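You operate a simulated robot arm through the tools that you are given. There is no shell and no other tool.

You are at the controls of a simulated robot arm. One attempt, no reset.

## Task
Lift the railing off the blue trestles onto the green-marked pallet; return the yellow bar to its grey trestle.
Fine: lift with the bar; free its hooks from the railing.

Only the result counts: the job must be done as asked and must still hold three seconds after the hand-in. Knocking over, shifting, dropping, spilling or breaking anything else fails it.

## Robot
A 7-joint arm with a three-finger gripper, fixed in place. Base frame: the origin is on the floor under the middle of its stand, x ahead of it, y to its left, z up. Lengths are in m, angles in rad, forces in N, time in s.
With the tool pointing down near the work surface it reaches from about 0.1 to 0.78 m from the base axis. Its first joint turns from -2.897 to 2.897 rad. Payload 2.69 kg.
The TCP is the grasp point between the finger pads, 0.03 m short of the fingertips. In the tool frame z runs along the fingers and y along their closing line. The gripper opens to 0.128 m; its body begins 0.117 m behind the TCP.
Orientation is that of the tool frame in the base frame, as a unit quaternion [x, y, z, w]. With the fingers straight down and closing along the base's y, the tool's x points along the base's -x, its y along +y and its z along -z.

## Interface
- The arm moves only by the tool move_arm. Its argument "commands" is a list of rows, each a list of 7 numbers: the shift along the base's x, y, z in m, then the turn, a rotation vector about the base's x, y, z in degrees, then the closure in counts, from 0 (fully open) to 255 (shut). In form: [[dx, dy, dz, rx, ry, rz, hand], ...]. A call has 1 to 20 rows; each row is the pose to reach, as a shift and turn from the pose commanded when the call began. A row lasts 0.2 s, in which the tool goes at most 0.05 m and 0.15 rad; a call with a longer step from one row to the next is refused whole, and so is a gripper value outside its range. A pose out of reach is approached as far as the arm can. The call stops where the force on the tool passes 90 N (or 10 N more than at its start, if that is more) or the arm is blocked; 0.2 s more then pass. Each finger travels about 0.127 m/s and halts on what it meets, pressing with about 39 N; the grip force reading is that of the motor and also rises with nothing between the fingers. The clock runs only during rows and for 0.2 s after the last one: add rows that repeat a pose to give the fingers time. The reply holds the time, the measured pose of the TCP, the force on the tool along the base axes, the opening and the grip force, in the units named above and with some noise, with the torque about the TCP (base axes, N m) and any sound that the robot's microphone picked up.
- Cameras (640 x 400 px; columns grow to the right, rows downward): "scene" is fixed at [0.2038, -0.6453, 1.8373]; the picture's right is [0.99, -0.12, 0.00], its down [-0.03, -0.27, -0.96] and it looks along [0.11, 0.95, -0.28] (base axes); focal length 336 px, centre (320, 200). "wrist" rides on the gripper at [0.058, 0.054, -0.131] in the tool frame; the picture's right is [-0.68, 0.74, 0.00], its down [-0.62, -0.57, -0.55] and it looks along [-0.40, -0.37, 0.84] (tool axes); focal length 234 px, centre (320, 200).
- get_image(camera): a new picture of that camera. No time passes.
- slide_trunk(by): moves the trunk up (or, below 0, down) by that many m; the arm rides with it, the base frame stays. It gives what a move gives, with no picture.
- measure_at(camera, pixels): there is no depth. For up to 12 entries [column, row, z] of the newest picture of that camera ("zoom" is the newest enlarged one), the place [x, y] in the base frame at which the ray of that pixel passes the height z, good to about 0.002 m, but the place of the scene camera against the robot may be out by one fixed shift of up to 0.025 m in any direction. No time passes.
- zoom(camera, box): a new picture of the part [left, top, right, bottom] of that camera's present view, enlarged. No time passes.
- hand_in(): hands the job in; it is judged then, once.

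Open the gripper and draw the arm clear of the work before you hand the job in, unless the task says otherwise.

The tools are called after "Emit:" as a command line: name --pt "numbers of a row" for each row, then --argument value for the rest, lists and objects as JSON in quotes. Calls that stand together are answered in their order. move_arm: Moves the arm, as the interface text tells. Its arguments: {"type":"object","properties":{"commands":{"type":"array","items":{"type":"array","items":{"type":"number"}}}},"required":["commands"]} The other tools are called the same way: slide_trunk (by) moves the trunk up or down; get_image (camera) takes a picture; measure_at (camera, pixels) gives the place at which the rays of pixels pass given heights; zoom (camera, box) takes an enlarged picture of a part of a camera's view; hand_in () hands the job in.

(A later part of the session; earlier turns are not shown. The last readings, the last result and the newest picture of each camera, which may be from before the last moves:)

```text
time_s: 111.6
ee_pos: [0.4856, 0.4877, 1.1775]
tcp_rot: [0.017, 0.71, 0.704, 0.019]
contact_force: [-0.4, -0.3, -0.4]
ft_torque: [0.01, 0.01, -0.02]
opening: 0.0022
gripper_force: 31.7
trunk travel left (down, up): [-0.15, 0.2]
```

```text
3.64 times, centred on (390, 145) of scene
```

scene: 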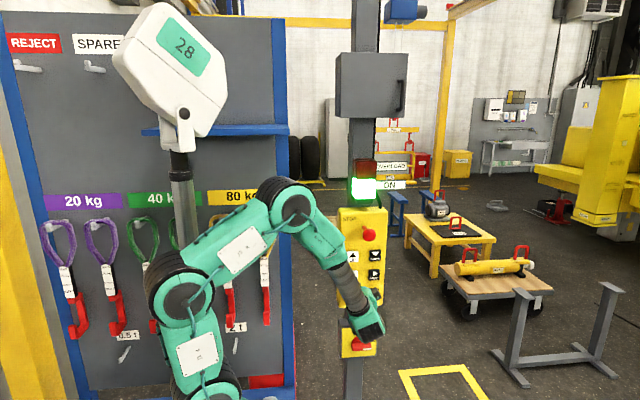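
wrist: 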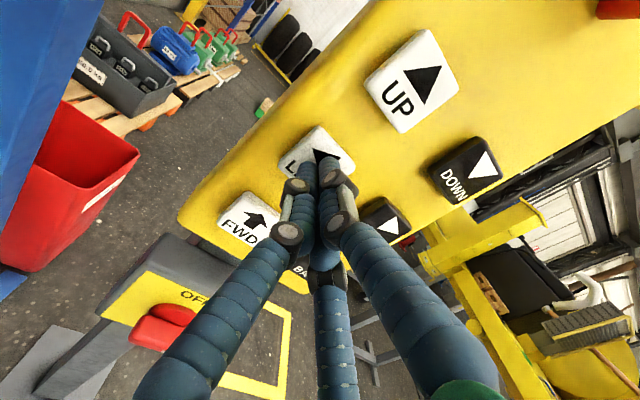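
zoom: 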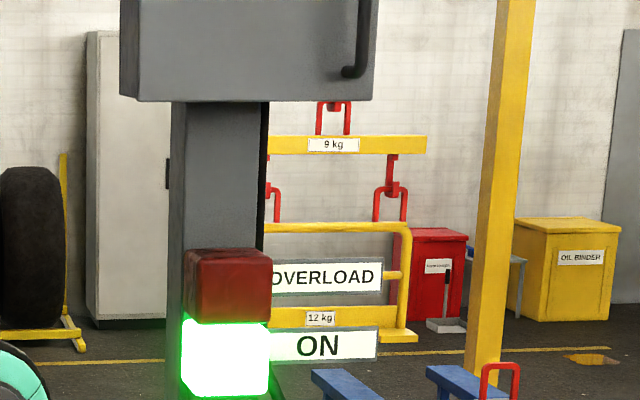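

The load travelled ≈0.39 m steadily with both hooks seated. About 0.8 m remains; I press LEFT 2.8 s more.

Emit:
move_arm --pt "0 0.02 0 0 0 0 255" --pt "0 0.02 0 0 0 0 255" --pt "0 0.02 0 0 0 0 255" --pt "0 0.02 0 0 0 0 255" --pt "0 0.02 0 0 0 0 255" --pt "0 0.02 0 0 0 0 255" --pt "0 0.02 0 0 0 0 255" --pt "0 0.02 0 0 0 0 255" --pt "0 0.02 0 0 0 0 255" --pt "0 0.02 0 0 0 0 255" --pt "0 0.02 0 0 0 0 255" --pt "0 0.02 0 0 0 0 255" --pt "0 0.02 0 0 0 0 255" --pt "0 0.02 0 0 0 0 255" --pt "0 0 0 0 0 0 255" --pt "0 0 0 0 0 0 255" --pt "0 0 0 0 0 0 255" --pt "0 0 0 0 0 0 255" --pt "0 0 0 0 0 0 255"

Emit:
get_image --camera "scene"

Emit:
zoom --camera "scene" --box '[290, 90, 410, 240]'

```text
time_s: 115.6
ee_pos: [0.4833, 0.4892, 1.1788]
tcp_rot: [0.017, 0.71, 0.704, 0.019]
contact_force: [0.1, 0.4, 0.2]
ft_torque: [-0.01, 0.0, -0.01]
opening: 0.002
gripper_force: 31.9
trunk travel left (down, up): [-0.15, 0.2]
```

```text
taken
```

scene: 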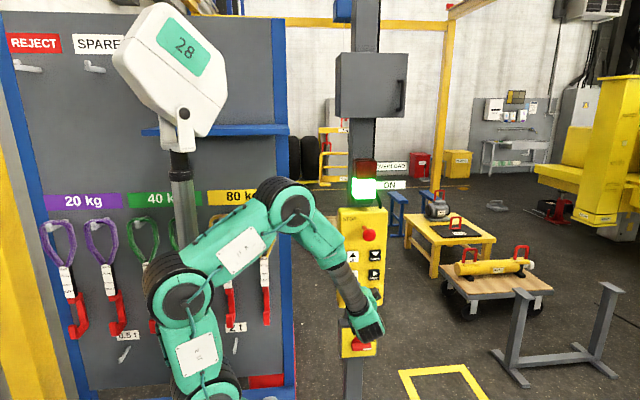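

```text
2.67 times, centred on (350, 165) of scene
```

zoom: 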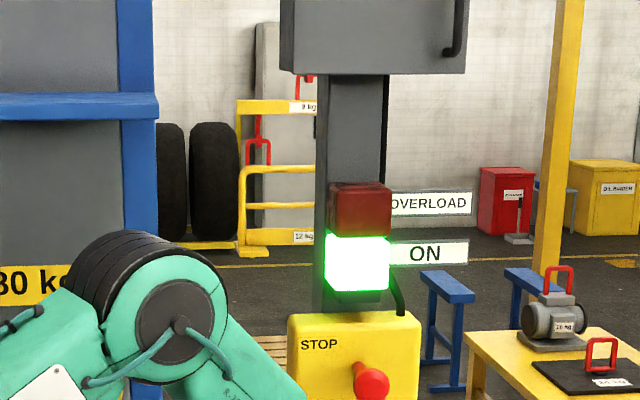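

The label's left edge is now at px 338, so the load moved about 1.10 m in total; ≈0.08 m LEFT and ≈0.15 m FWD remain. I go to FWD and press 1.4 s then 1.0 s.

Emit:
move_arm --pt "0 -0.03 0 0 0 0 255" --pt "0 -0.03 -0.045 0 0 0 255" --pt "0 -0.03 -0.0885 0 0 0 255" --pt "0 -0.015 -0.0885 0 0 0 255" --pt "0 0 -0.0885 0 0 0 255" --pt "0 0.02 -0.0885 0 0 0 255" --pt "0 0.02 -0.0885 0 0 0 255" --pt "0 0.02 -0.0885 0 0 0 255" --pt "0 0.02 -0.0885 0 0 0 255" --pt "0 0.02 -0.0885 0 0 0 255" --pt "0 0.02 -0.0885 0 0 0 255" --pt "0 0.02 -0.0885 0 0 0 255" --pt "0 0 -0.0885 0 0 0 255" --pt "0 0 -0.0885 0 0 0 255" --pt "0 0 -0.0885 0 0 0 255" --pt "0 0 -0.0885 0 0 0 255" --pt "0 0 -0.0885 0 0 0 255"

Emit:
zoom --camera "scene" --box '[290, 90, 410, 240]'

Emit:
zoom --camera "scene" --box '[310, 120, 350, 190]'

```text
time_s: 119.2
ee_pos: [0.4829, 0.4886, 1.0898]
tcp_rot: [0.017, 0.71, 0.704, 0.019]
contact_force: [0.0, 0.0, -0.1]
ft_torque: [0.05, -0.01, -0.01]
opening: 0.0021
gripper_force: 31.2
trunk travel left (down, up): [-0.15, 0.2]
```

```text
2.67 times, centred on (350, 165) of scene
```

zoom: 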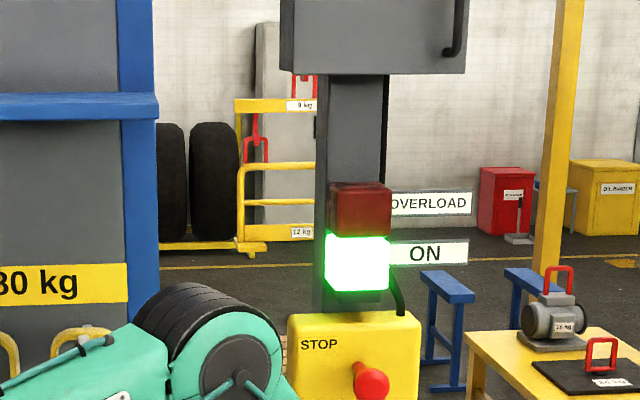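

```text
5.71 times, centred on (330, 155) of scene
```

zoom: 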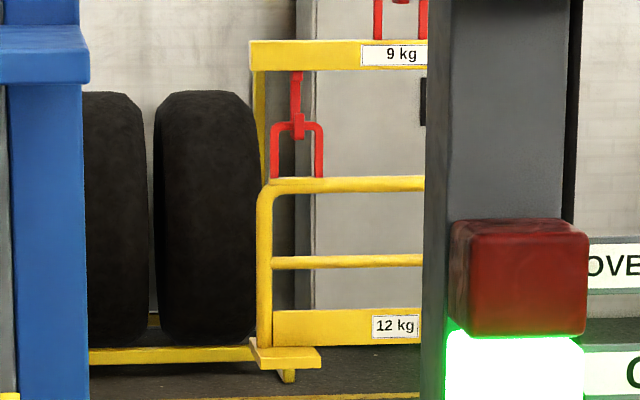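

The load moved further back. I retract to the earlier viewing pose to compare railing and pallet directly in the wrist camera.

Emit:
move_arm --pt "0 -0.03 0 0 0 0 255" --pt "0 -0.07 0 0 0 0 255" --pt "0 -0.11 0 0 0 0 255" --pt "0 -0.15 0 0 0 0 255" --pt "0 -0.171 0.02 0 0 0 255" --pt "-0.02 -0.171 0.06 0 0 0 255" --pt "-0.04 -0.171 0.1 0 0 0 255" --pt "-0.06 -0.171 0.14 0 0 0 255" --pt "-0.08 -0.171 0.18 0 0 0 255" --pt "-0.1 -0.171 0.22 0 0 0 255" --pt "-0.12 -0.171 0.26 0 0 0 255" --pt "-0.14 -0.171 0.3 0 0 0 255" --pt "-0.16 -0.171 0.34 0 0 0 255" --pt "-0.18 -0.171 0.38 0 0 0 255" --pt "-0.2 -0.171 0.42 0 0 0 255" --pt "-0.208 -0.171 0.444 0 0 0 255" --pt "-0.208 -0.171 0.444 0 0 0 255"

Emit:
get_image --camera "wrist"

Emit:
zoom --camera "wrist" --box '[255, 100, 375, 175]'

```text
time_s: 122.8
ee_pos: [0.2758, 0.3172, 1.5323]
tcp_rot: [0.017, 0.71, 0.704, 0.019]
contact_force: [0.0, 0.4, 0.2]
ft_torque: [-0.02, 0.07, -0.03]
opening: 0.0022
gripper_force: 31.5
trunk travel left (down, up): [-0.15, 0.2]
```

```text
taken
```

wrist: 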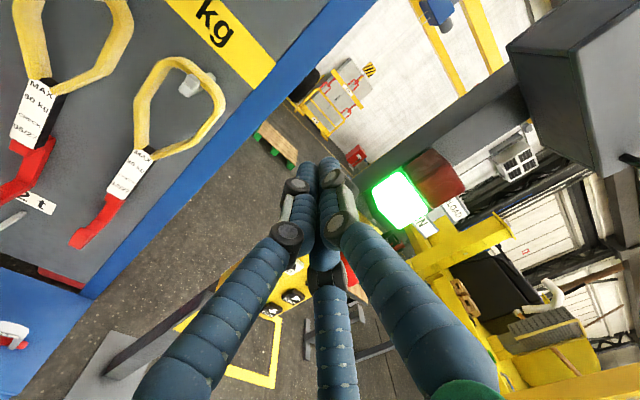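

```text
5.33 times, centred on (315, 138) of wrist
```

zoom: 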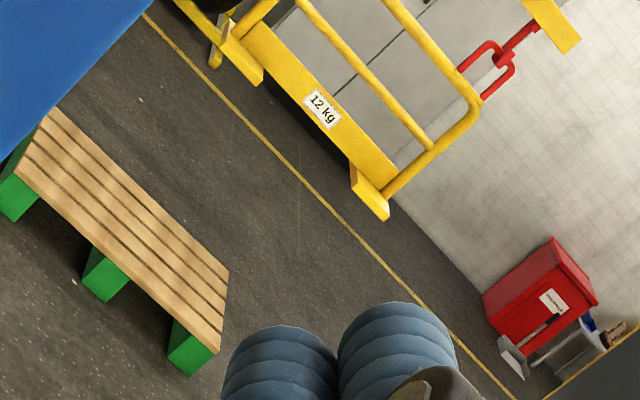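

Both the railing (feet at (240,60) and (370,195) in the zoom) and pallet are fully visible. From the scene the feet hang at z≈0.745, so I measure the front-bottom edges of the feet at that height.

Emit:
measure_at --camera "zoom" --pixels '[[220, 50, 0.745], [258, 86, 0.745], [350, 185, 0.745], [387, 221, 0.745], [220, 50, 0.72], [387, 221, 0.72], [220, 50, 0.77], [387, 221, 0.77], [221, 352, 0.112], [228, 270, 0.112]]'

Emit:
zoom --camera "wrist" --box '[285, 95, 335, 140]'

Emit:
zoom --camera "scene" --box '[310, 165, 340, 200]'

```text
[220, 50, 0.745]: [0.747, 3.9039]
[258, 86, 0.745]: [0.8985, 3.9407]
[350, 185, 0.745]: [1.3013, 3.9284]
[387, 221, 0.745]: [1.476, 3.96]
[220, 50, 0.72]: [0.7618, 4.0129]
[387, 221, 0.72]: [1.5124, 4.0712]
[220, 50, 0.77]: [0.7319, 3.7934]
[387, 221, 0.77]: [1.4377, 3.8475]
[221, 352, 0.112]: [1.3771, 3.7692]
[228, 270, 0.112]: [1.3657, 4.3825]
```

```text
8.89 times, centred on (310, 118) of wrist
```

zoom: 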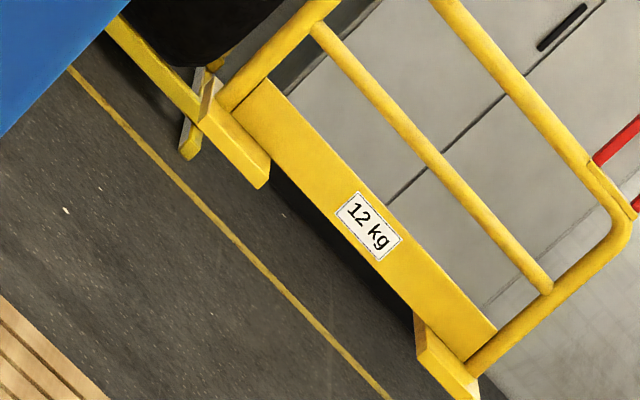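

```text
11.43 times, centred on (325, 182) of scene
```

zoom: 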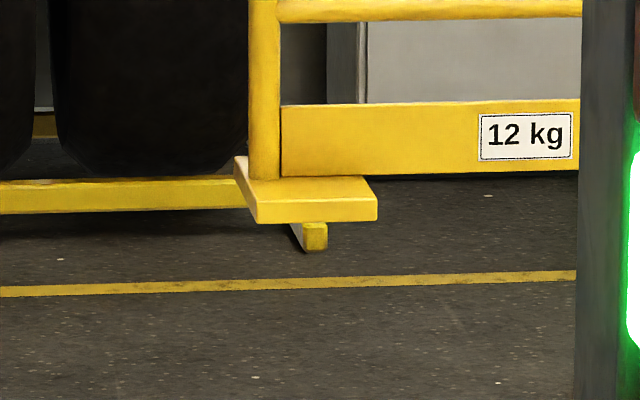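

Triangulating, the railing centre is near x≈1.094, y≈4.0 (feet z≈0.745, length ≈0.71), versus pallet centre (0.966, 4.05): y is fine and LEFT needs ≈0.13 m. I return to LEFT.

Emit:
move_arm --pt "0.023 0 -0.04 0 0 0 255" --pt "0.046 0 -0.08 0 0 0 255" --pt "0.07 0 -0.12 0 0 0 255" --pt "0.093 0 -0.16 0 0 0 255" --pt "0.116 0 -0.2 0 0 0 255" --pt "0.139 0 -0.24 0 0 0 255" --pt "0.162 0 -0.28 0 0 0 255" --pt "0.186 0 -0.32 0 0 0 255" --pt "0.209 0 -0.355 0 0 0 255" --pt "0.209 0.04 -0.355 0 0 0 255" --pt "0.209 0.08 -0.355 0 0 0 255" --pt "0.209 0.12 -0.355 0 0 0 255" --pt "0.209 0.15 -0.355 0 0 0 255" --pt "0.209 0.171 -0.355 0 0 0 255" --pt "0.209 0.171 -0.355 0 0 0 255"

Emit:
zoom --camera "scene" --box '[310, 120, 350, 190]'

Emit:
move_arm --pt "0 0.02 0 0 0 0 255" --pt "0 0.02 0 0 0 0 255" --pt "0 0.02 0 0 0 0 255" --pt "0 0.02 0 0 0 0 255" --pt "0 0.02 0 0 0 0 255" --pt "0 0.02 0 0 0 0 255" --pt "0 0.02 0 0 0 0 255" --pt "0 0 0 0 0 0 255" --pt "0 0 0 0 0 0 255" --pt "0 0 0 0 0 0 255" --pt "0 0 0 0 0 0 255" --pt "0 0 0 0 0 0 255"

Emit:
zoom --camera "scene" --box '[310, 120, 350, 190]'

```text
time_s: 126.0
ee_pos: [0.4846, 0.4877, 1.1788]
tcp_rot: [0.016, 0.71, 0.704, 0.019]
contact_force: [-0.3, 0.6, 0.3]
ft_torque: [-0.01, 0.0, 0.0]
opening: 0.0023
gripper_force: 30.9
trunk travel left (down, up): [-0.15, 0.2]
```

```text
5.71 times, centred on (330, 155) of scene
```

zoom: 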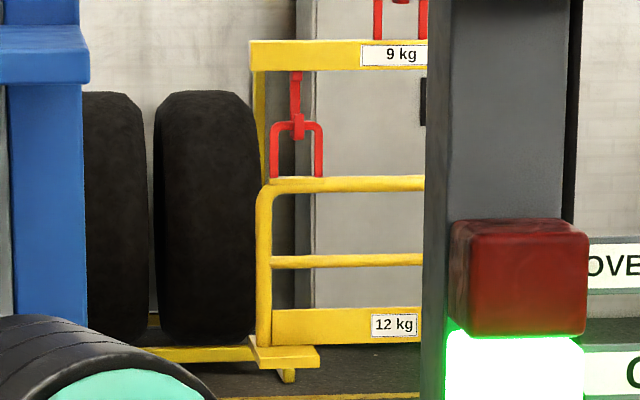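

```text
time_s: 128.6
ee_pos: [0.4843, 0.4875, 1.1786]
tcp_rot: [0.017, 0.71, 0.704, 0.019]
contact_force: [-0.3, -0.2, -0.7]
ft_torque: [-0.01, 0.0, 0.01]
opening: 0.002
gripper_force: 31.7
trunk travel left (down, up): [-0.15, 0.2]
```

```text
5.71 times, centred on (330, 155) of scene
```

zoom: 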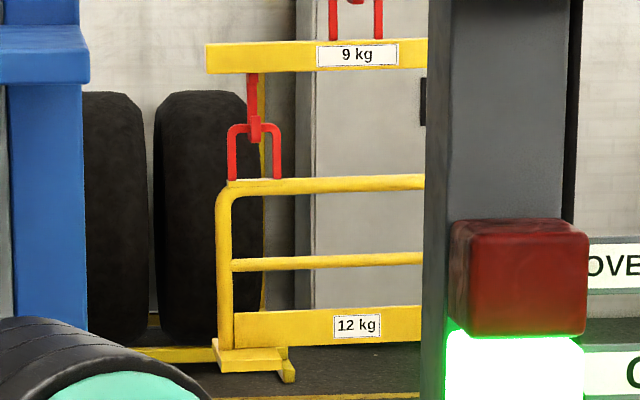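

That moved the load ≈0.11 m left. I add a 0.6 s creep to finish the sideways alignment.

Emit:
move_arm --pt "0 0.02 0 0 0 0 255" --pt "0 0.02 0 0 0 0 255" --pt "0 0.02 0 0 0 0 255" --pt "0 0 0 0 0 0 255" --pt "0 0 0 0 0 0 255" --pt "0 0 0 0 0 0 255"

Emit:
move_arm --pt "0 -0.03 0 0 0 0 255" --pt "0.03 -0.04 0.03 0 0 0 255" --pt "0.06 -0.04 0.06 0 0 0 255" --pt "0.089 -0.04 0.086 0 0 0 255" --pt "0.089 -0.02 0.086 0 0 0 255" --pt "0.089 0 0.086 0 0 0 255" --pt "0.089 0 0.086 0 0 0 255"

Emit:
get_image --camera "wrist"

Emit:
get_image --camera "scene"

```text
time_s: 130.0
ee_pos: [0.4838, 0.4878, 1.1779]
tcp_rot: [0.017, 0.71, 0.704, 0.019]
contact_force: [0.3, -0.8, 0.0]
ft_torque: [0.01, 0.02, -0.02]
opening: 0.0021
gripper_force: 32.0
trunk travel left (down, up): [-0.15, 0.2]
```

```text
time_s: 131.6
ee_pos: [0.5735, 0.4888, 1.2653]
tcp_rot: [0.018, 0.71, 0.704, 0.019]
contact_force: [0.1, 0.3, 0.0]
ft_torque: [0.02, -0.02, 0.01]
opening: 0.0021
gripper_force: 31.6
trunk travel left (down, up): [-0.15, 0.2]
```

```text
taken
```

wrist: 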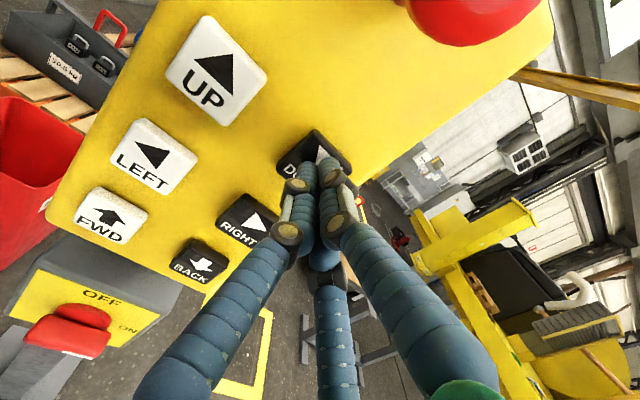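

```text
taken
```

scene: 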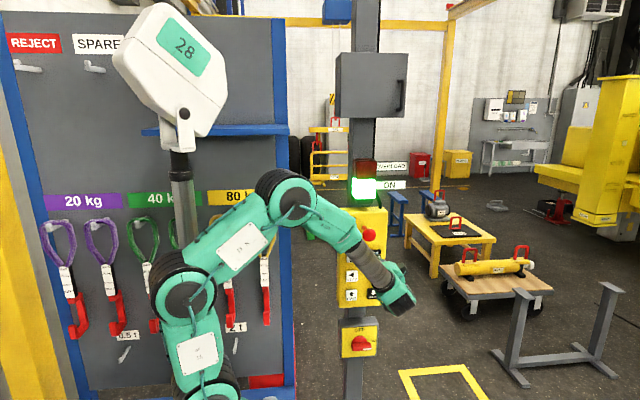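

I am on DOWN; the feet have ≈0.63 m to go to the pallet. I press 2.0 s and look.

Emit:
move_arm --pt "0 0.02 0 0 0 0 255" --pt "0 0.02 0 0 0 0 255" --pt "0 0.02 0 0 0 0 255" --pt "0 0.02 0 0 0 0 255" --pt "0 0.02 0 0 0 0 255" --pt "0 0.02 0 0 0 0 255" --pt "0 0.02 0 0 0 0 255" --pt "0 0.02 0 0 0 0 255" --pt "0 0.02 0 0 0 0 255" --pt "0 0.02 0 0 0 0 255" --pt "0 0 0 0 0 0 255" --pt "0 0 0 0 0 0 255" --pt "0 0 0 0 0 0 255" --pt "0 0 0 0 0 0 255" --pt "0 0 0 0 0 0 255"

Emit:
zoom --camera "scene" --box '[290, 110, 410, 250]'

```text
time_s: 134.8
ee_pos: [0.5739, 0.4891, 1.264]
tcp_rot: [0.017, 0.71, 0.704, 0.019]
contact_force: [0.2, -0.4, -0.2]
ft_torque: [0.0, 0.01, 0.03]
opening: 0.0022
gripper_force: 31.3
trunk travel left (down, up): [-0.15, 0.2]
```

```text
2.86 times, centred on (350, 180) of scene
```

zoom: 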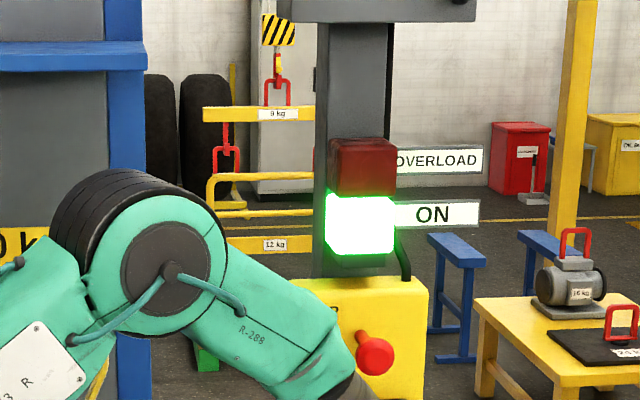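

The load lowered ≈0.29 m, leaving ≈0.35 m. I press 1.6 s more, then retract for a look since my elbow hides the pallet.

Emit:
move_arm --pt "0 0.02 0 0 0 0 255" --pt "0 0.02 0 0 0 0 255" --pt "0 0.02 0 0 0 0 255" --pt "0 0.02 0 0 0 0 255" --pt "0 0.02 0 0 0 0 255" --pt "0 0.02 0 0 0 0 255" --pt "0 0.02 0 0 0 0 255" --pt "0 0.02 0 0 0 0 255" --pt "0 0 0 0 0 0 255" --pt "0 0 0 0 0 0 255" --pt "0 0 0 0 0 0 255" --pt "0 0 0 0 0 0 255"

Emit:
move_arm --pt "0 -0.03 0 0 0 0 255" --pt "0 -0.07 0 0 0 0 255" --pt "0 -0.11 0 0 0 0 255" --pt "-0.03 -0.14 0.01 0 0 0 255" --pt "-0.06 -0.165 0.035 0 0 0 255" --pt "-0.09 -0.171 0.065 0 0 0 255" --pt "-0.12 -0.171 0.1 0 0 0 255" --pt "-0.15 -0.171 0.135 0 0 0 255" --pt "-0.18 -0.171 0.17 0 0 0 255" --pt "-0.21 -0.171 0.205 0 0 0 255" --pt "-0.24 -0.171 0.235 0 0 0 255" --pt "-0.27 -0.171 0.26 0 0 0 255" --pt "-0.298 -0.171 0.27 0 0 0 255" --pt "-0.298 -0.171 0.27 0 0 0 255"

Emit:
get_image --camera "wrist"

Emit:
zoom --camera "wrist" --box '[240, 90, 360, 175]'

Emit:
zoom --camera "scene" --box '[290, 130, 370, 250]'

```text
time_s: 137.4
ee_pos: [0.5746, 0.4891, 1.2643]
tcp_rot: [0.017, 0.711, 0.703, 0.02]
contact_force: [-1.0, 0.5, -0.5]
ft_torque: [0.02, 0.0, 0.03]
opening: 0.0019
gripper_force: 31.7
trunk travel left (down, up): [-0.15, 0.2]
```

```text
time_s: 140.4
ee_pos: [0.273, 0.317, 1.5341]
tcp_rot: [0.017, 0.71, 0.703, 0.019]
contact_force: [-1.2, -0.4, 0.3]
ft_torque: [-0.02, 0.02, -0.09]
opening: 0.0018
gripper_force: 32.0
trunk travel left (down, up): [-0.15, 0.2]
```

```text
taken
```

wrist: 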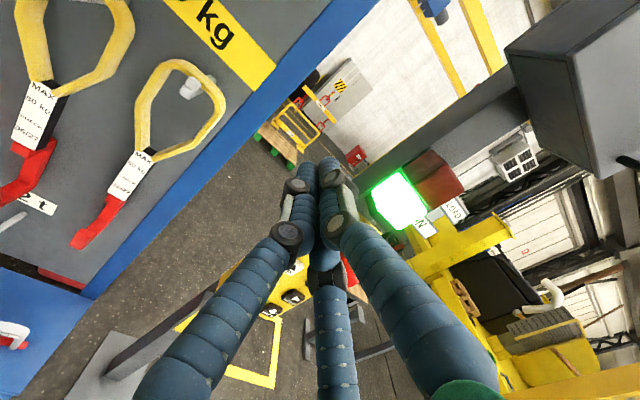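

```text
4.71 times, centred on (300, 132) of wrist
```

zoom: 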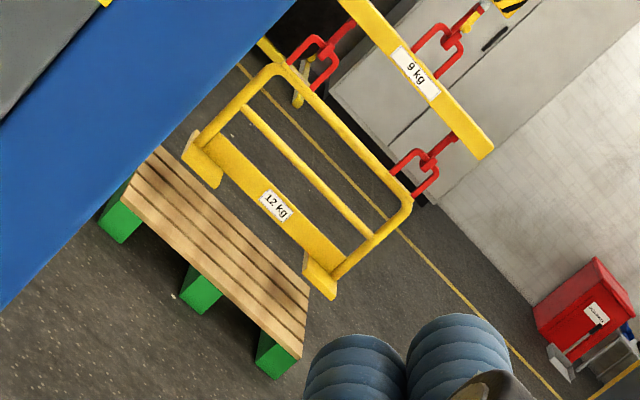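

```text
3.33 times, centred on (330, 190) of scene
```

zoom: 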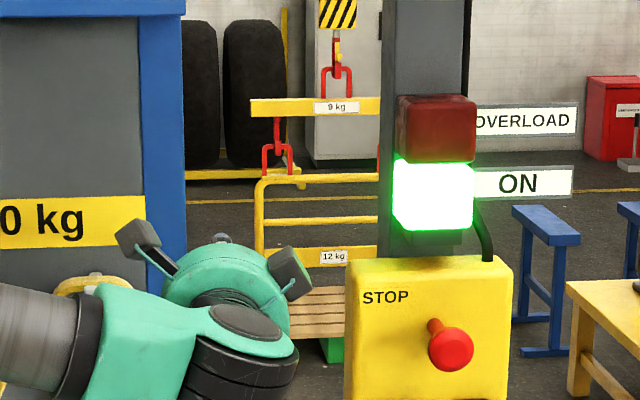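

The view shows the railing over the pallet, feet at (200,170) and (320,285) in the zoom. I re-zoom on the wrist view and measure foot corners at the estimated height z≈0.28 against the pallet corners.

Emit:
zoom --camera "wrist" --box '[250, 105, 320, 165]'

Emit:
measure_at --camera "wrist" --pixels '[[270.7, 122.9, 0.285], [278.1, 129.7, 0.285], [296.4, 147.9, 0.285], [302.5, 153.2, 0.285], [296, 165, 0.112], [297.7, 152, 0.112]]'

```text
6.67 times, centred on (285, 135) of wrist
```

zoom: 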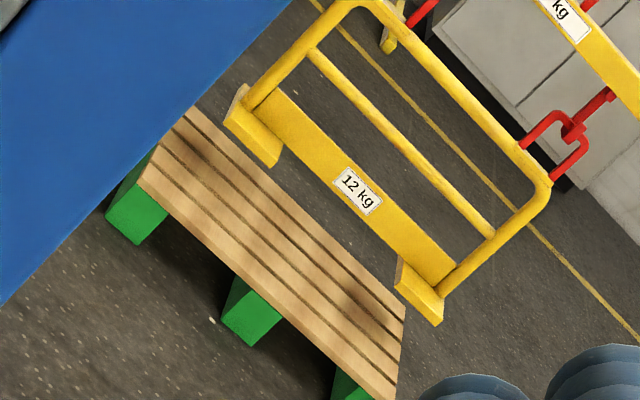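

```text
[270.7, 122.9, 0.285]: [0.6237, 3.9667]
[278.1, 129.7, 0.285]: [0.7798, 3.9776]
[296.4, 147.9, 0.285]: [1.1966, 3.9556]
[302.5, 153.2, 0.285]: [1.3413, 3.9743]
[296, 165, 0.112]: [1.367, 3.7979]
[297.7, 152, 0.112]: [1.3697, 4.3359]
```

At z≈0.285 the feet span x 0.624–1.341 with fronts at y≈3.96, inside the pallet (0.56–1.37, 3.74–4.37) but 17 mm right of centre. I go to LEFT for a last 0.6 s nudge.

Emit:
move_arm --pt "0.023 0 -0.04 0 0 0 255" --pt "0.046 0 -0.08 0 0 0 255" --pt "0.07 0 -0.12 0 0 0 255" --pt "0.093 0 -0.16 0 0 0 255" --pt "0.116 0 -0.2 0 0 0 255" --pt "0.139 0 -0.24 0 0 0 255" --pt "0.162 0 -0.28 0 0 0 255" --pt "0.186 0 -0.32 0 0 0 255" --pt "0.21 0 -0.356 0 0 0 255" --pt "0.21 0.04 -0.356 0 0 0 255" --pt "0.21 0.08 -0.356 0 0 0 255" --pt "0.21 0.12 -0.356 0 0 0 255" --pt "0.21 0.15 -0.356 0 0 0 255" --pt "0.21 0.171 -0.356 0 0 0 255" --pt "0.21 0.191 -0.356 0 0 0 255" --pt "0.21 0.191 -0.356 0 0 0 255" --pt "0.21 0.191 -0.356 0 0 0 255" --pt "0.21 0.171 -0.356 0 0 0 255" --pt "0.21 0.171 -0.356 0 0 0 255" --pt "0.21 0.171 -0.356 0 0 0 255"

Emit:
move_arm --pt "0 -0.03 0 0 0 0 255" --pt "0.03 -0.04 0.03 0 0 0 255" --pt "0.06 -0.04 0.06 0 0 0 255" --pt "0.089 -0.04 0.086 0 0 0 255" --pt "0.089 -0.02 0.086 0 0 0 255" --pt "0.089 0 0.086 0 0 0 255" --pt "0.089 0 0.086 0 0 0 255"

Emit:
zoom --camera "scene" --box '[290, 130, 370, 250]'

```text
time_s: 144.6
ee_pos: [0.4854, 0.4883, 1.1781]
tcp_rot: [0.017, 0.71, 0.704, 0.018]
contact_force: [-0.3, -0.8, 0.2]
ft_torque: [0.01, -0.02, -0.03]
opening: 0.002
gripper_force: 30.6
trunk travel left (down, up): [-0.15, 0.2]
```

```text
time_s: 146.2
ee_pos: [0.5748, 0.4872, 1.264]
tcp_rot: [0.017, 0.71, 0.704, 0.019]
contact_force: [0.1, 0.9, -0.6]
ft_torque: [0.01, 0.0, -0.03]
opening: 0.002
gripper_force: 31.7
trunk travel left (down, up): [-0.15, 0.2]
```

```text
3.33 times, centred on (330, 190) of scene
```

zoom: 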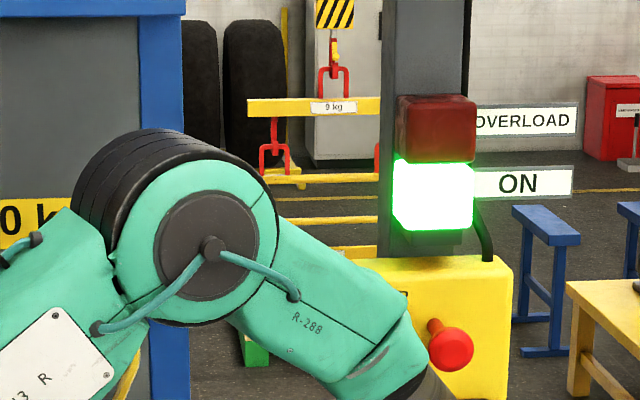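

From the DOWN pose I can still see the left lug at (275,158) and the rail. I press DOWN 1.4 s.

Emit:
move_arm --pt "0 0.02 0 0 0 0 255" --pt "0 0.02 0 0 0 0 255" --pt "0 0.02 0 0 0 0 255" --pt "0 0.02 0 0 0 0 255" --pt "0 0.02 0 0 0 0 255" --pt "0 0.02 0 0 0 0 255" --pt "0 0.02 0 0 0 0 255" --pt "0 0 0 0 0 0 255" --pt "0 0 0 0 0 0 255" --pt "0 0 0 0 0 0 255" --pt "0 0 0 0 0 0 255"

Emit:
zoom --camera "scene" --box '[295, 140, 355, 220]'

Emit:
move_arm --pt "0 0.02 0 0 0 0 255" --pt "0 0.02 0 0 0 0 255" --pt "0 0.02 0 0 0 0 255" --pt "0 0.02 0 0 0 0 255" --pt "0 0.02 0 0 0 0 255" --pt "0 0 0 0 0 0 255" --pt "0 0 0 0 0 0 255" --pt "0 0 0 0 0 0 255" --pt "0 0 0 0 0 0 255"

Emit:
zoom --camera "scene" --box '[295, 140, 355, 220]'

```text
time_s: 148.6
ee_pos: [0.5747, 0.488, 1.2639]
tcp_rot: [0.017, 0.71, 0.704, 0.02]
contact_force: [-0.4, -0.1, 0.3]
ft_torque: [-0.05, 0.02, 0.01]
opening: 0.0022
gripper_force: 31.5
trunk travel left (down, up): [-0.15, 0.2]
```

```text
5.00 times, centred on (325, 180) of scene
```

zoom: 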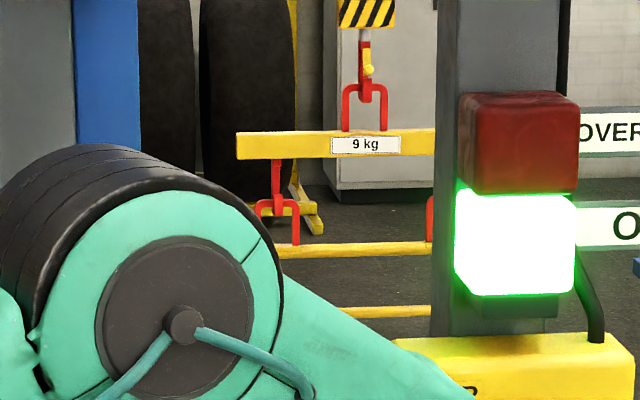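

```text
time_s: 150.6
ee_pos: [0.5739, 0.4896, 1.2654]
tcp_rot: [0.017, 0.71, 0.704, 0.019]
contact_force: [0.0, 0.1, 0.2]
ft_torque: [0.01, -0.02, -0.02]
opening: 0.0024
gripper_force: 31.6
trunk travel left (down, up): [-0.15, 0.2]
```

```text
5.00 times, centred on (325, 180) of scene
```

zoom: 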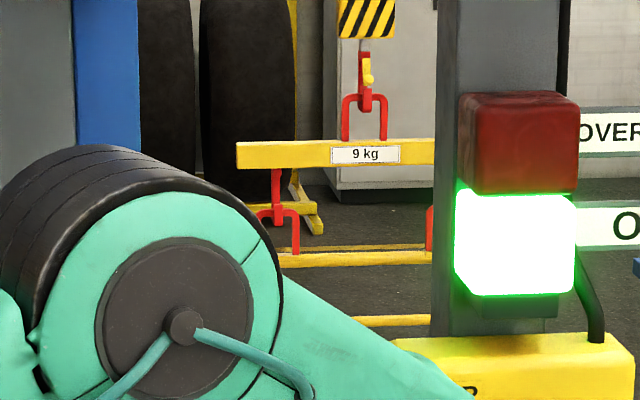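

Bar and rail still descend together (bar 145→154, rail 250→260 zoom rows). I creep on, watching for the rail to stop.

Emit:
move_arm --pt "0 0.02 0 0 0 0 255" --pt "0 0.02 0 0 0 0 255" --pt "0 0.02 0 0 0 0 255" --pt "0 0.02 0 0 0 0 255" --pt "0 0.02 0 0 0 0 255" --pt "0 0 0 0 0 0 255" --pt "0 0 0 0 0 0 255" --pt "0 0 0 0 0 0 255" --pt "0 0 0 0 0 0 255"

Emit:
zoom --camera "scene" --box '[310, 165, 350, 205]'

Emit:
move_arm --pt "0 0.02 0 0 0 0 255" --pt "0 0.02 0 0 0 0 255" --pt "0 0.02 0 0 0 0 255" --pt "0 0.02 0 0 0 0 255" --pt "0 0 0 0 0 0 255" --pt "0 0 0 0 0 0 255" --pt "0 0 0 0 0 0 255"

Emit:
zoom --camera "scene" --box '[310, 165, 350, 205]'

```text
time_s: 152.6
ee_pos: [0.5743, 0.4884, 1.2643]
tcp_rot: [0.017, 0.71, 0.704, 0.019]
contact_force: [0.2, 0.7, -0.8]
ft_torque: [0.03, 0.0, -0.03]
opening: 0.002
gripper_force: 32.0
trunk travel left (down, up): [-0.15, 0.2]
```

```text
10.00 times, centred on (330, 185) of scene
```

zoom: 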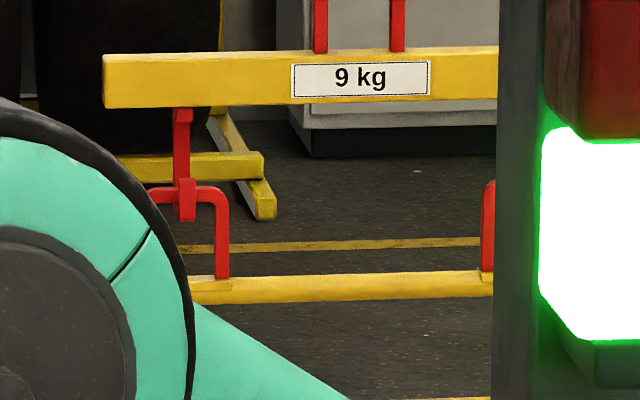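

```text
time_s: 154.2
ee_pos: [0.576, 0.489, 1.2637]
tcp_rot: [0.017, 0.709, 0.705, 0.019]
contact_force: [-1.3, 0.6, -0.4]
ft_torque: [0.01, -0.01, 0.0]
opening: 0.0021
gripper_force: 31.3
trunk travel left (down, up): [-0.15, 0.2]
```

```text
10.00 times, centred on (330, 185) of scene
```

zoom: 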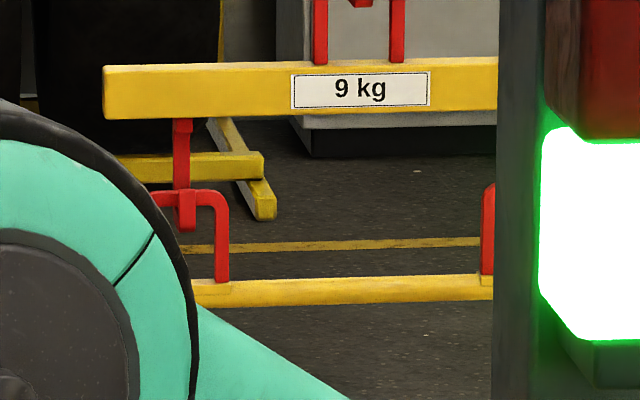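

The rail stopped (moved only 3 px) while the bar went 11 px further: the railing stands on the pallet. I lower another 1.0 s so the lips drop below the lug bars.

Emit:
move_arm --pt "0 0.02 0 0 0 0 255" --pt "0 0.02 0 0 0 0 255" --pt "0 0.02 0 0 0 0 255" --pt "0 0.02 0 0 0 0 255" --pt "0 0.02 0 0 0 0 255" --pt "0 0 0 0 0 0 255" --pt "0 0 0 0 0 0 255" --pt "0 0 0 0 0 0 255" --pt "0 0 0 0 0 0 255"

Emit:
zoom --camera "scene" --box '[310, 165, 350, 205]'

Emit:
zoom --camera "scene" --box '[310, 175, 330, 195]'

```text
time_s: 156.2
ee_pos: [0.5743, 0.4875, 1.2633]
tcp_rot: [0.017, 0.71, 0.704, 0.019]
contact_force: [-0.6, -0.5, 0.0]
ft_torque: [0.03, 0.01, 0.0]
opening: 0.0021
gripper_force: 31.3
trunk travel left (down, up): [-0.15, 0.2]
```

```text
10.00 times, centred on (330, 185) of scene
```

zoom: 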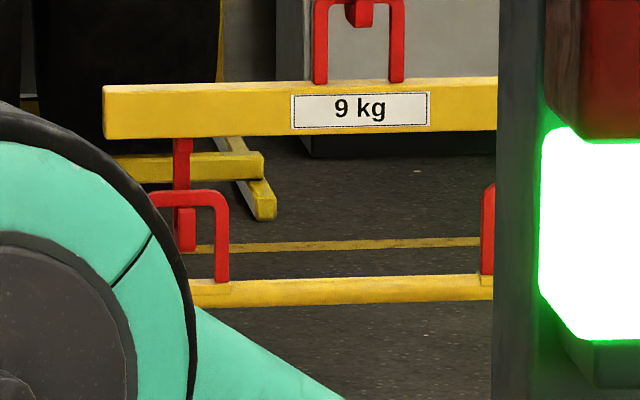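

```text
16.00 times, centred on (320, 185) of scene
```

zoom: 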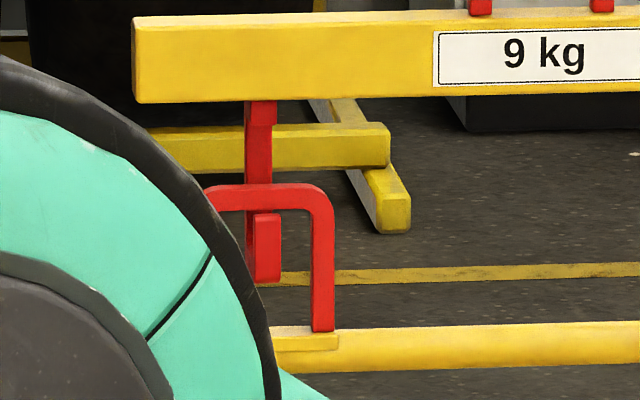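

The lip tips are now about level with the bars' underside (lip tip row 213, bar bottom 209), and the hook bottom still has room above the rail. I lower another 0.8 s for clear passage.

Emit:
move_arm --pt "0 0.02 0 0 0 0 255" --pt "0 0.02 0 0 0 0 255" --pt "0 0.02 0 0 0 0 255" --pt "0 0.02 0 0 0 0 255" --pt "0 0 0 0 0 0 255" --pt "0 0 0 0 0 0 255" --pt "0 0 0 0 0 0 255"

Emit:
zoom --camera "scene" --box '[310, 175, 330, 195]'

```text
time_s: 157.8
ee_pos: [0.5754, 0.4891, 1.2631]
tcp_rot: [0.017, 0.71, 0.703, 0.019]
contact_force: [0.2, -0.9, -0.5]
ft_torque: [0.01, -0.02, 0.0]
opening: 0.0023
gripper_force: 31.3
trunk travel left (down, up): [-0.15, 0.2]
```

```text
16.00 times, centred on (320, 185) of scene
```

zoom: 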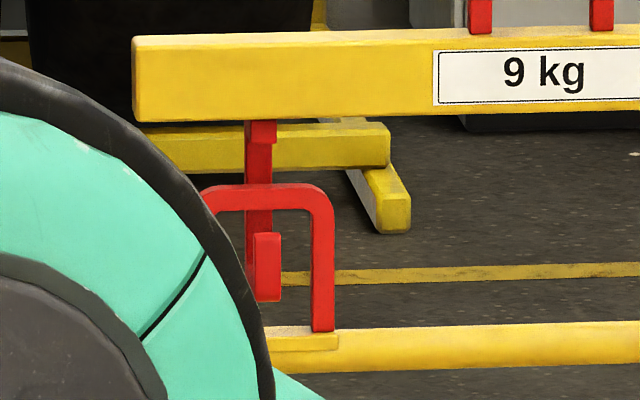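

The tips are ≈0.014 m below the bars with ≈0.03 m below the hooks. I take one more 0.4 s down, then move to FWD to slide the lips back out.

Emit:
move_arm --pt "0 0.02 0 0 0 0 255" --pt "0 0.02 0 0 0 0 255" --pt "0 0 0 0 0 0 255" --pt "0 -0.03 0 0 0 0 255" --pt "0 -0.04 0 0 0 0 255" --pt "-0.02 -0.04 -0.04 0 0 0 255" --pt "-0.04 -0.04 -0.08 0 0 0 255" --pt "-0.06 -0.04 -0.12 0 0 0 255" --pt "-0.08 -0.04 -0.155 0 0 0 255" --pt "-0.0905 -0.04 -0.175 0 0 0 255" --pt "-0.0905 -0.02 -0.175 0 0 0 255" --pt "-0.0905 0 -0.175 0 0 0 255" --pt "-0.0905 0 -0.175 0 0 0 255"

Emit:
zoom --camera "scene" --box '[310, 175, 330, 195]'

Emit:
get_image --camera "wrist"

```text
time_s: 160.6
ee_pos: [0.4833, 0.4896, 1.0894]
tcp_rot: [0.017, 0.71, 0.704, 0.019]
contact_force: [0.1, 0.0, -0.2]
ft_torque: [-0.01, -0.01, -0.01]
opening: 0.0018
gripper_force: 31.7
trunk travel left (down, up): [-0.15, 0.2]
```

```text
16.00 times, centred on (320, 185) of scene
```

zoom: 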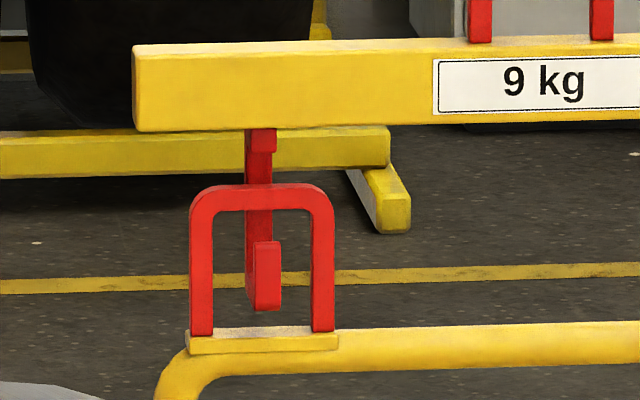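

```text
taken
```

wrist: 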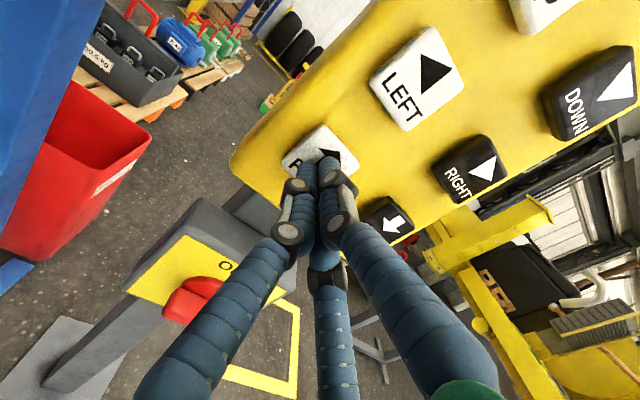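

The full left lug is visible now: the lip (254–281, 241–311) sits inside the loop with clearance above and below. I creep FWD 1.0 s twice, then check.

Emit:
move_arm --pt "0 0.02 0 0 0 0 255" --pt "0 0.02 0 0 0 0 255" --pt "0 0.02 0 0 0 0 255" --pt "0 0.02 0 0 0 0 255" --pt "0 0.02 0 0 0 0 255" --pt "0 0 0 0 0 0 255" --pt "0 0 0 0 0 0 255" --pt "0 0 0 0 0 0 255" --pt "0 0 0 0 0 0 255"

Emit:
zoom --camera "scene" --box '[310, 175, 330, 195]'

Emit:
move_arm --pt "0 0.02 0 0 0 0 255" --pt "0 0.02 0 0 0 0 255" --pt "0 0.02 0 0 0 0 255" --pt "0 0.02 0 0 0 0 255" --pt "0 0.02 0 0 0 0 255" --pt "0 0 0 0 0 0 255" --pt "0 0 0 0 0 0 255" --pt "0 0 0 0 0 0 255" --pt "0 0 0 0 0 0 255"

Emit:
zoom --camera "scene" --box '[310, 175, 330, 195]'

```text
time_s: 162.6
ee_pos: [0.4839, 0.49, 1.0897]
tcp_rot: [0.017, 0.71, 0.704, 0.018]
contact_force: [0.0, 0.5, -0.8]
ft_torque: [0.02, 0.01, 0.01]
opening: 0.0019
gripper_force: 31.8
trunk travel left (down, up): [-0.15, 0.2]
```

```text
16.00 times, centred on (320, 185) of scene
```

zoom: 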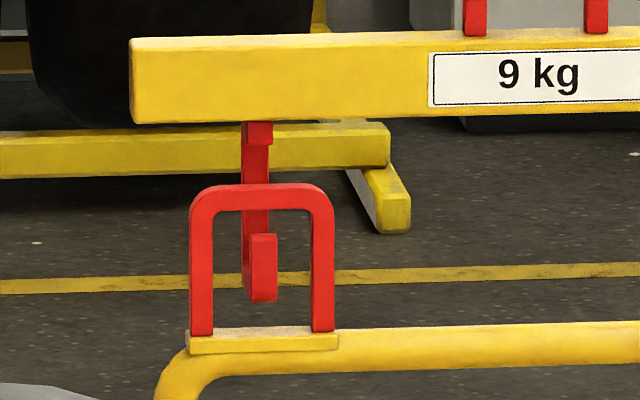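

```text
time_s: 164.6
ee_pos: [0.4825, 0.489, 1.0912]
tcp_rot: [0.017, 0.71, 0.704, 0.019]
contact_force: [0.1, -0.7, 0.2]
ft_torque: [-0.02, -0.01, 0.01]
opening: 0.0021
gripper_force: 31.1
trunk travel left (down, up): [-0.15, 0.2]
```

```text
16.00 times, centred on (320, 185) of scene
```

zoom: 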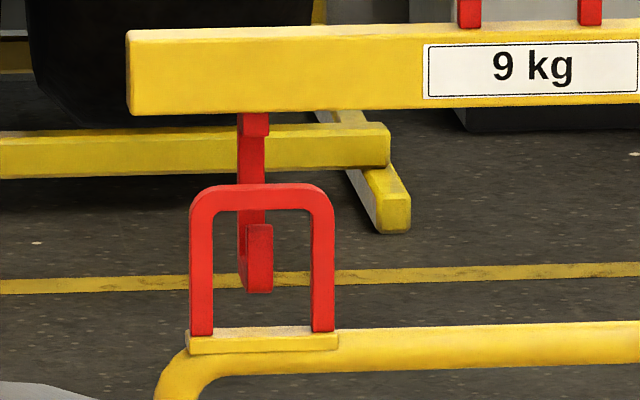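

The lips slide back freely, the lug not moving. I give two more FWD creeps and then one more, for full clearance behind the lugs.

Emit:
move_arm --pt "0 0.02 0 0 0 0 255" --pt "0 0.02 0 0 0 0 255" --pt "0 0.02 0 0 0 0 255" --pt "0 0.02 0 0 0 0 255" --pt "0 0.02 0 0 0 0 255" --pt "0 0 0 0 0 0 255" --pt "0 0 0 0 0 0 255" --pt "0 0 0 0 0 0 255" --pt "0 0 0 0 0 0 255" --pt "0 0.02 0 0 0 0 255" --pt "0 0.02 0 0 0 0 255" --pt "0 0.02 0 0 0 0 255" --pt "0 0.02 0 0 0 0 255" --pt "0 0.02 0 0 0 0 255" --pt "0 0 0 0 0 0 255" --pt "0 0 0 0 0 0 255" --pt "0 0 0 0 0 0 255"

Emit:
zoom --camera "scene" --box '[310, 175, 330, 195]'

Emit:
move_arm --pt "0 0.02 0 0 0 0 255" --pt "0 0.02 0 0 0 0 255" --pt "0 0.02 0 0 0 0 255" --pt "0 0.02 0 0 0 0 255" --pt "0 0.02 0 0 0 0 255" --pt "0 0 0 0 0 0 255" --pt "0 0 0 0 0 0 255" --pt "0 0 0 0 0 0 255" --pt "0 0 0 0 0 0 255" --pt "0 0.02 0 0 0 0 255" --pt "0 0.02 0 0 0 0 255" --pt "0 0.02 0 0 0 0 255" --pt "0 0.02 0 0 0 0 255" --pt "0 0.02 0 0 0 0 255" --pt "0 0 0 0 0 0 255" --pt "0 0 0 0 0 0 255" --pt "0 0 0 0 0 0 255"

Emit:
zoom --camera "scene" --box '[310, 175, 330, 195]'

```text
time_s: 168.2
ee_pos: [0.4831, 0.4888, 1.0898]
tcp_rot: [0.017, 0.71, 0.704, 0.02]
contact_force: [0.3, 0.2, 0.4]
ft_torque: [-0.02, 0.0, -0.01]
opening: 0.0023
gripper_force: 31.1
trunk travel left (down, up): [-0.15, 0.2]
```

```text
16.00 times, centred on (320, 185) of scene
```

zoom: 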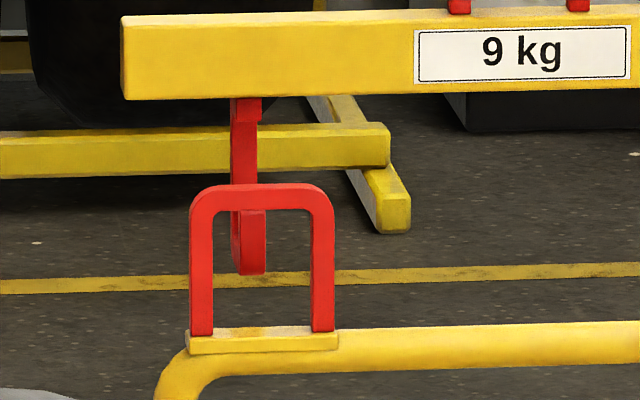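

```text
time_s: 171.8
ee_pos: [0.4837, 0.4892, 1.0901]
tcp_rot: [0.017, 0.71, 0.704, 0.02]
contact_force: [0.2, -1.7, -1.0]
ft_torque: [-0.04, 0.0, 0.01]
opening: 0.0023
gripper_force: 31.3
trunk travel left (down, up): [-0.15, 0.2]
```

```text
16.00 times, centred on (320, 185) of scene
```

zoom: 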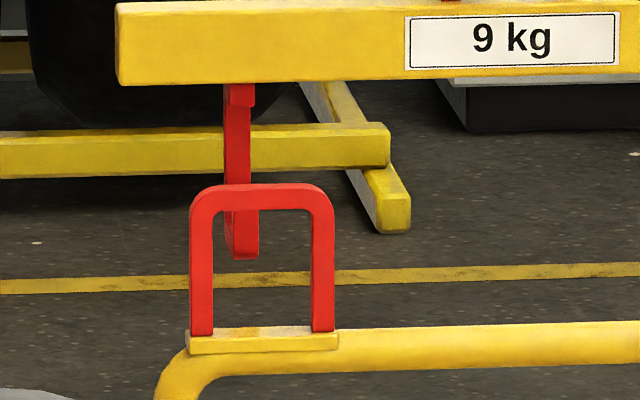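

The lug bars now cover the lip tips: the hooks are free and behind the lugs. I move to UP and start with a 1 s creep to confirm nothing catches.

Emit:
move_arm --pt "0 -0.03 0 0 0 0 255" --pt "0 -0.04 0.04 0 0 0 255" --pt "0 -0.04 0.085 0 0 0 255" --pt "0 -0.04 0.13 0 0 0 255" --pt "0 -0.04 0.175 0 0 0 255" --pt "0 -0.02 0.175 0 0 0 255" --pt "0 0 0.175 0 0 0 255" --pt "0 0.02 0.175 0 0 0 255" --pt "0 0.02 0.175 0 0 0 255" --pt "0 0.02 0.175 0 0 0 255" --pt "0 0.02 0.175 0 0 0 255" --pt "0 0.02 0.175 0 0 0 255" --pt "0 0 0.175 0 0 0 255" --pt "0 0 0.175 0 0 0 255" --pt "0 0 0.175 0 0 0 255"

Emit:
zoom --camera "scene" --box '[310, 165, 350, 205]'

```text
time_s: 175.0
ee_pos: [0.4844, 0.4882, 1.2638]
tcp_rot: [0.016, 0.709, 0.704, 0.02]
contact_force: [0.4, 0.6, 0.0]
ft_torque: [0.01, -0.01, 0.03]
opening: 0.0022
gripper_force: 32.1
trunk travel left (down, up): [-0.15, 0.2]
```

```text
10.00 times, centred on (330, 185) of scene
```

zoom: 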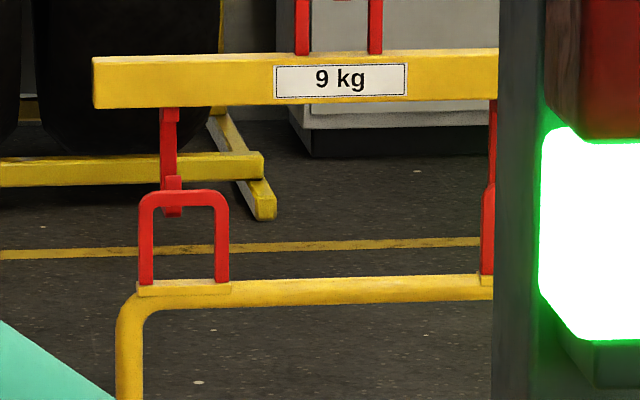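

The hooks rise behind the lugs, the railing unmoved (lug top still row 190). I now raise with a 3.0 s press.

Emit:
move_arm --pt "0 0.02 0 0 0 0 255" --pt "0 0.02 0 0 0 0 255" --pt "0 0.02 0 0 0 0 255" --pt "0 0.02 0 0 0 0 255" --pt "0 0.02 0 0 0 0 255" --pt "0 0.02 0 0 0 0 255" --pt "0 0.02 0 0 0 0 255" --pt "0 0.02 0 0 0 0 255" --pt "0 0.02 0 0 0 0 255" --pt "0 0.02 0 0 0 0 255" --pt "0 0.02 0 0 0 0 255" --pt "0 0.02 0 0 0 0 255" --pt "0 0.02 0 0 0 0 255" --pt "0 0.02 0 0 0 0 255" --pt "0 0.02 0 0 0 0 255" --pt "0 0 0 0 0 0 255" --pt "0 0 0 0 0 0 255" --pt "0 0 0 0 0 0 255" --pt "0 0 0 0 0 0 255" --pt "0 0 0 0 0 0 255"

Emit:
get_image --camera "scene"

Emit:
zoom --camera "scene" --box '[290, 110, 390, 230]'

```text
time_s: 179.2
ee_pos: [0.4829, 0.4892, 1.265]
tcp_rot: [0.017, 0.71, 0.704, 0.019]
contact_force: [-0.4, 0.3, 0.2]
ft_torque: [-0.01, -0.03, 0.02]
opening: 0.0019
gripper_force: 31.0
trunk travel left (down, up): [-0.15, 0.2]
```

```text
taken
```

scene: 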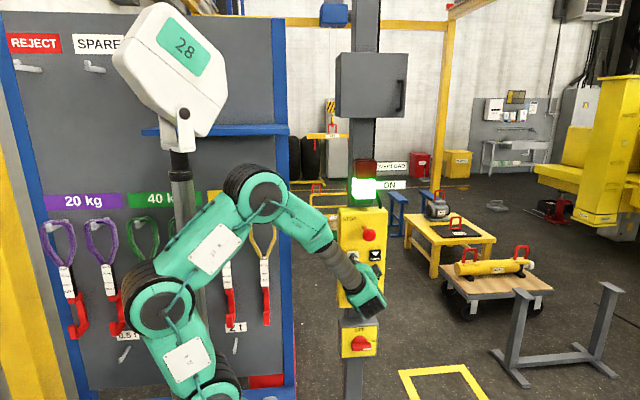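

```text
3.33 times, centred on (340, 170) of scene
```

zoom: 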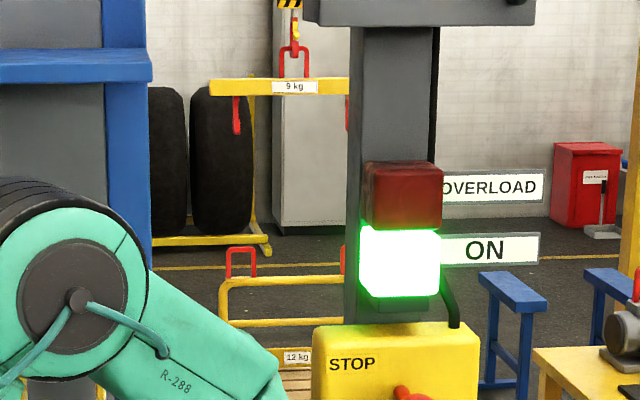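

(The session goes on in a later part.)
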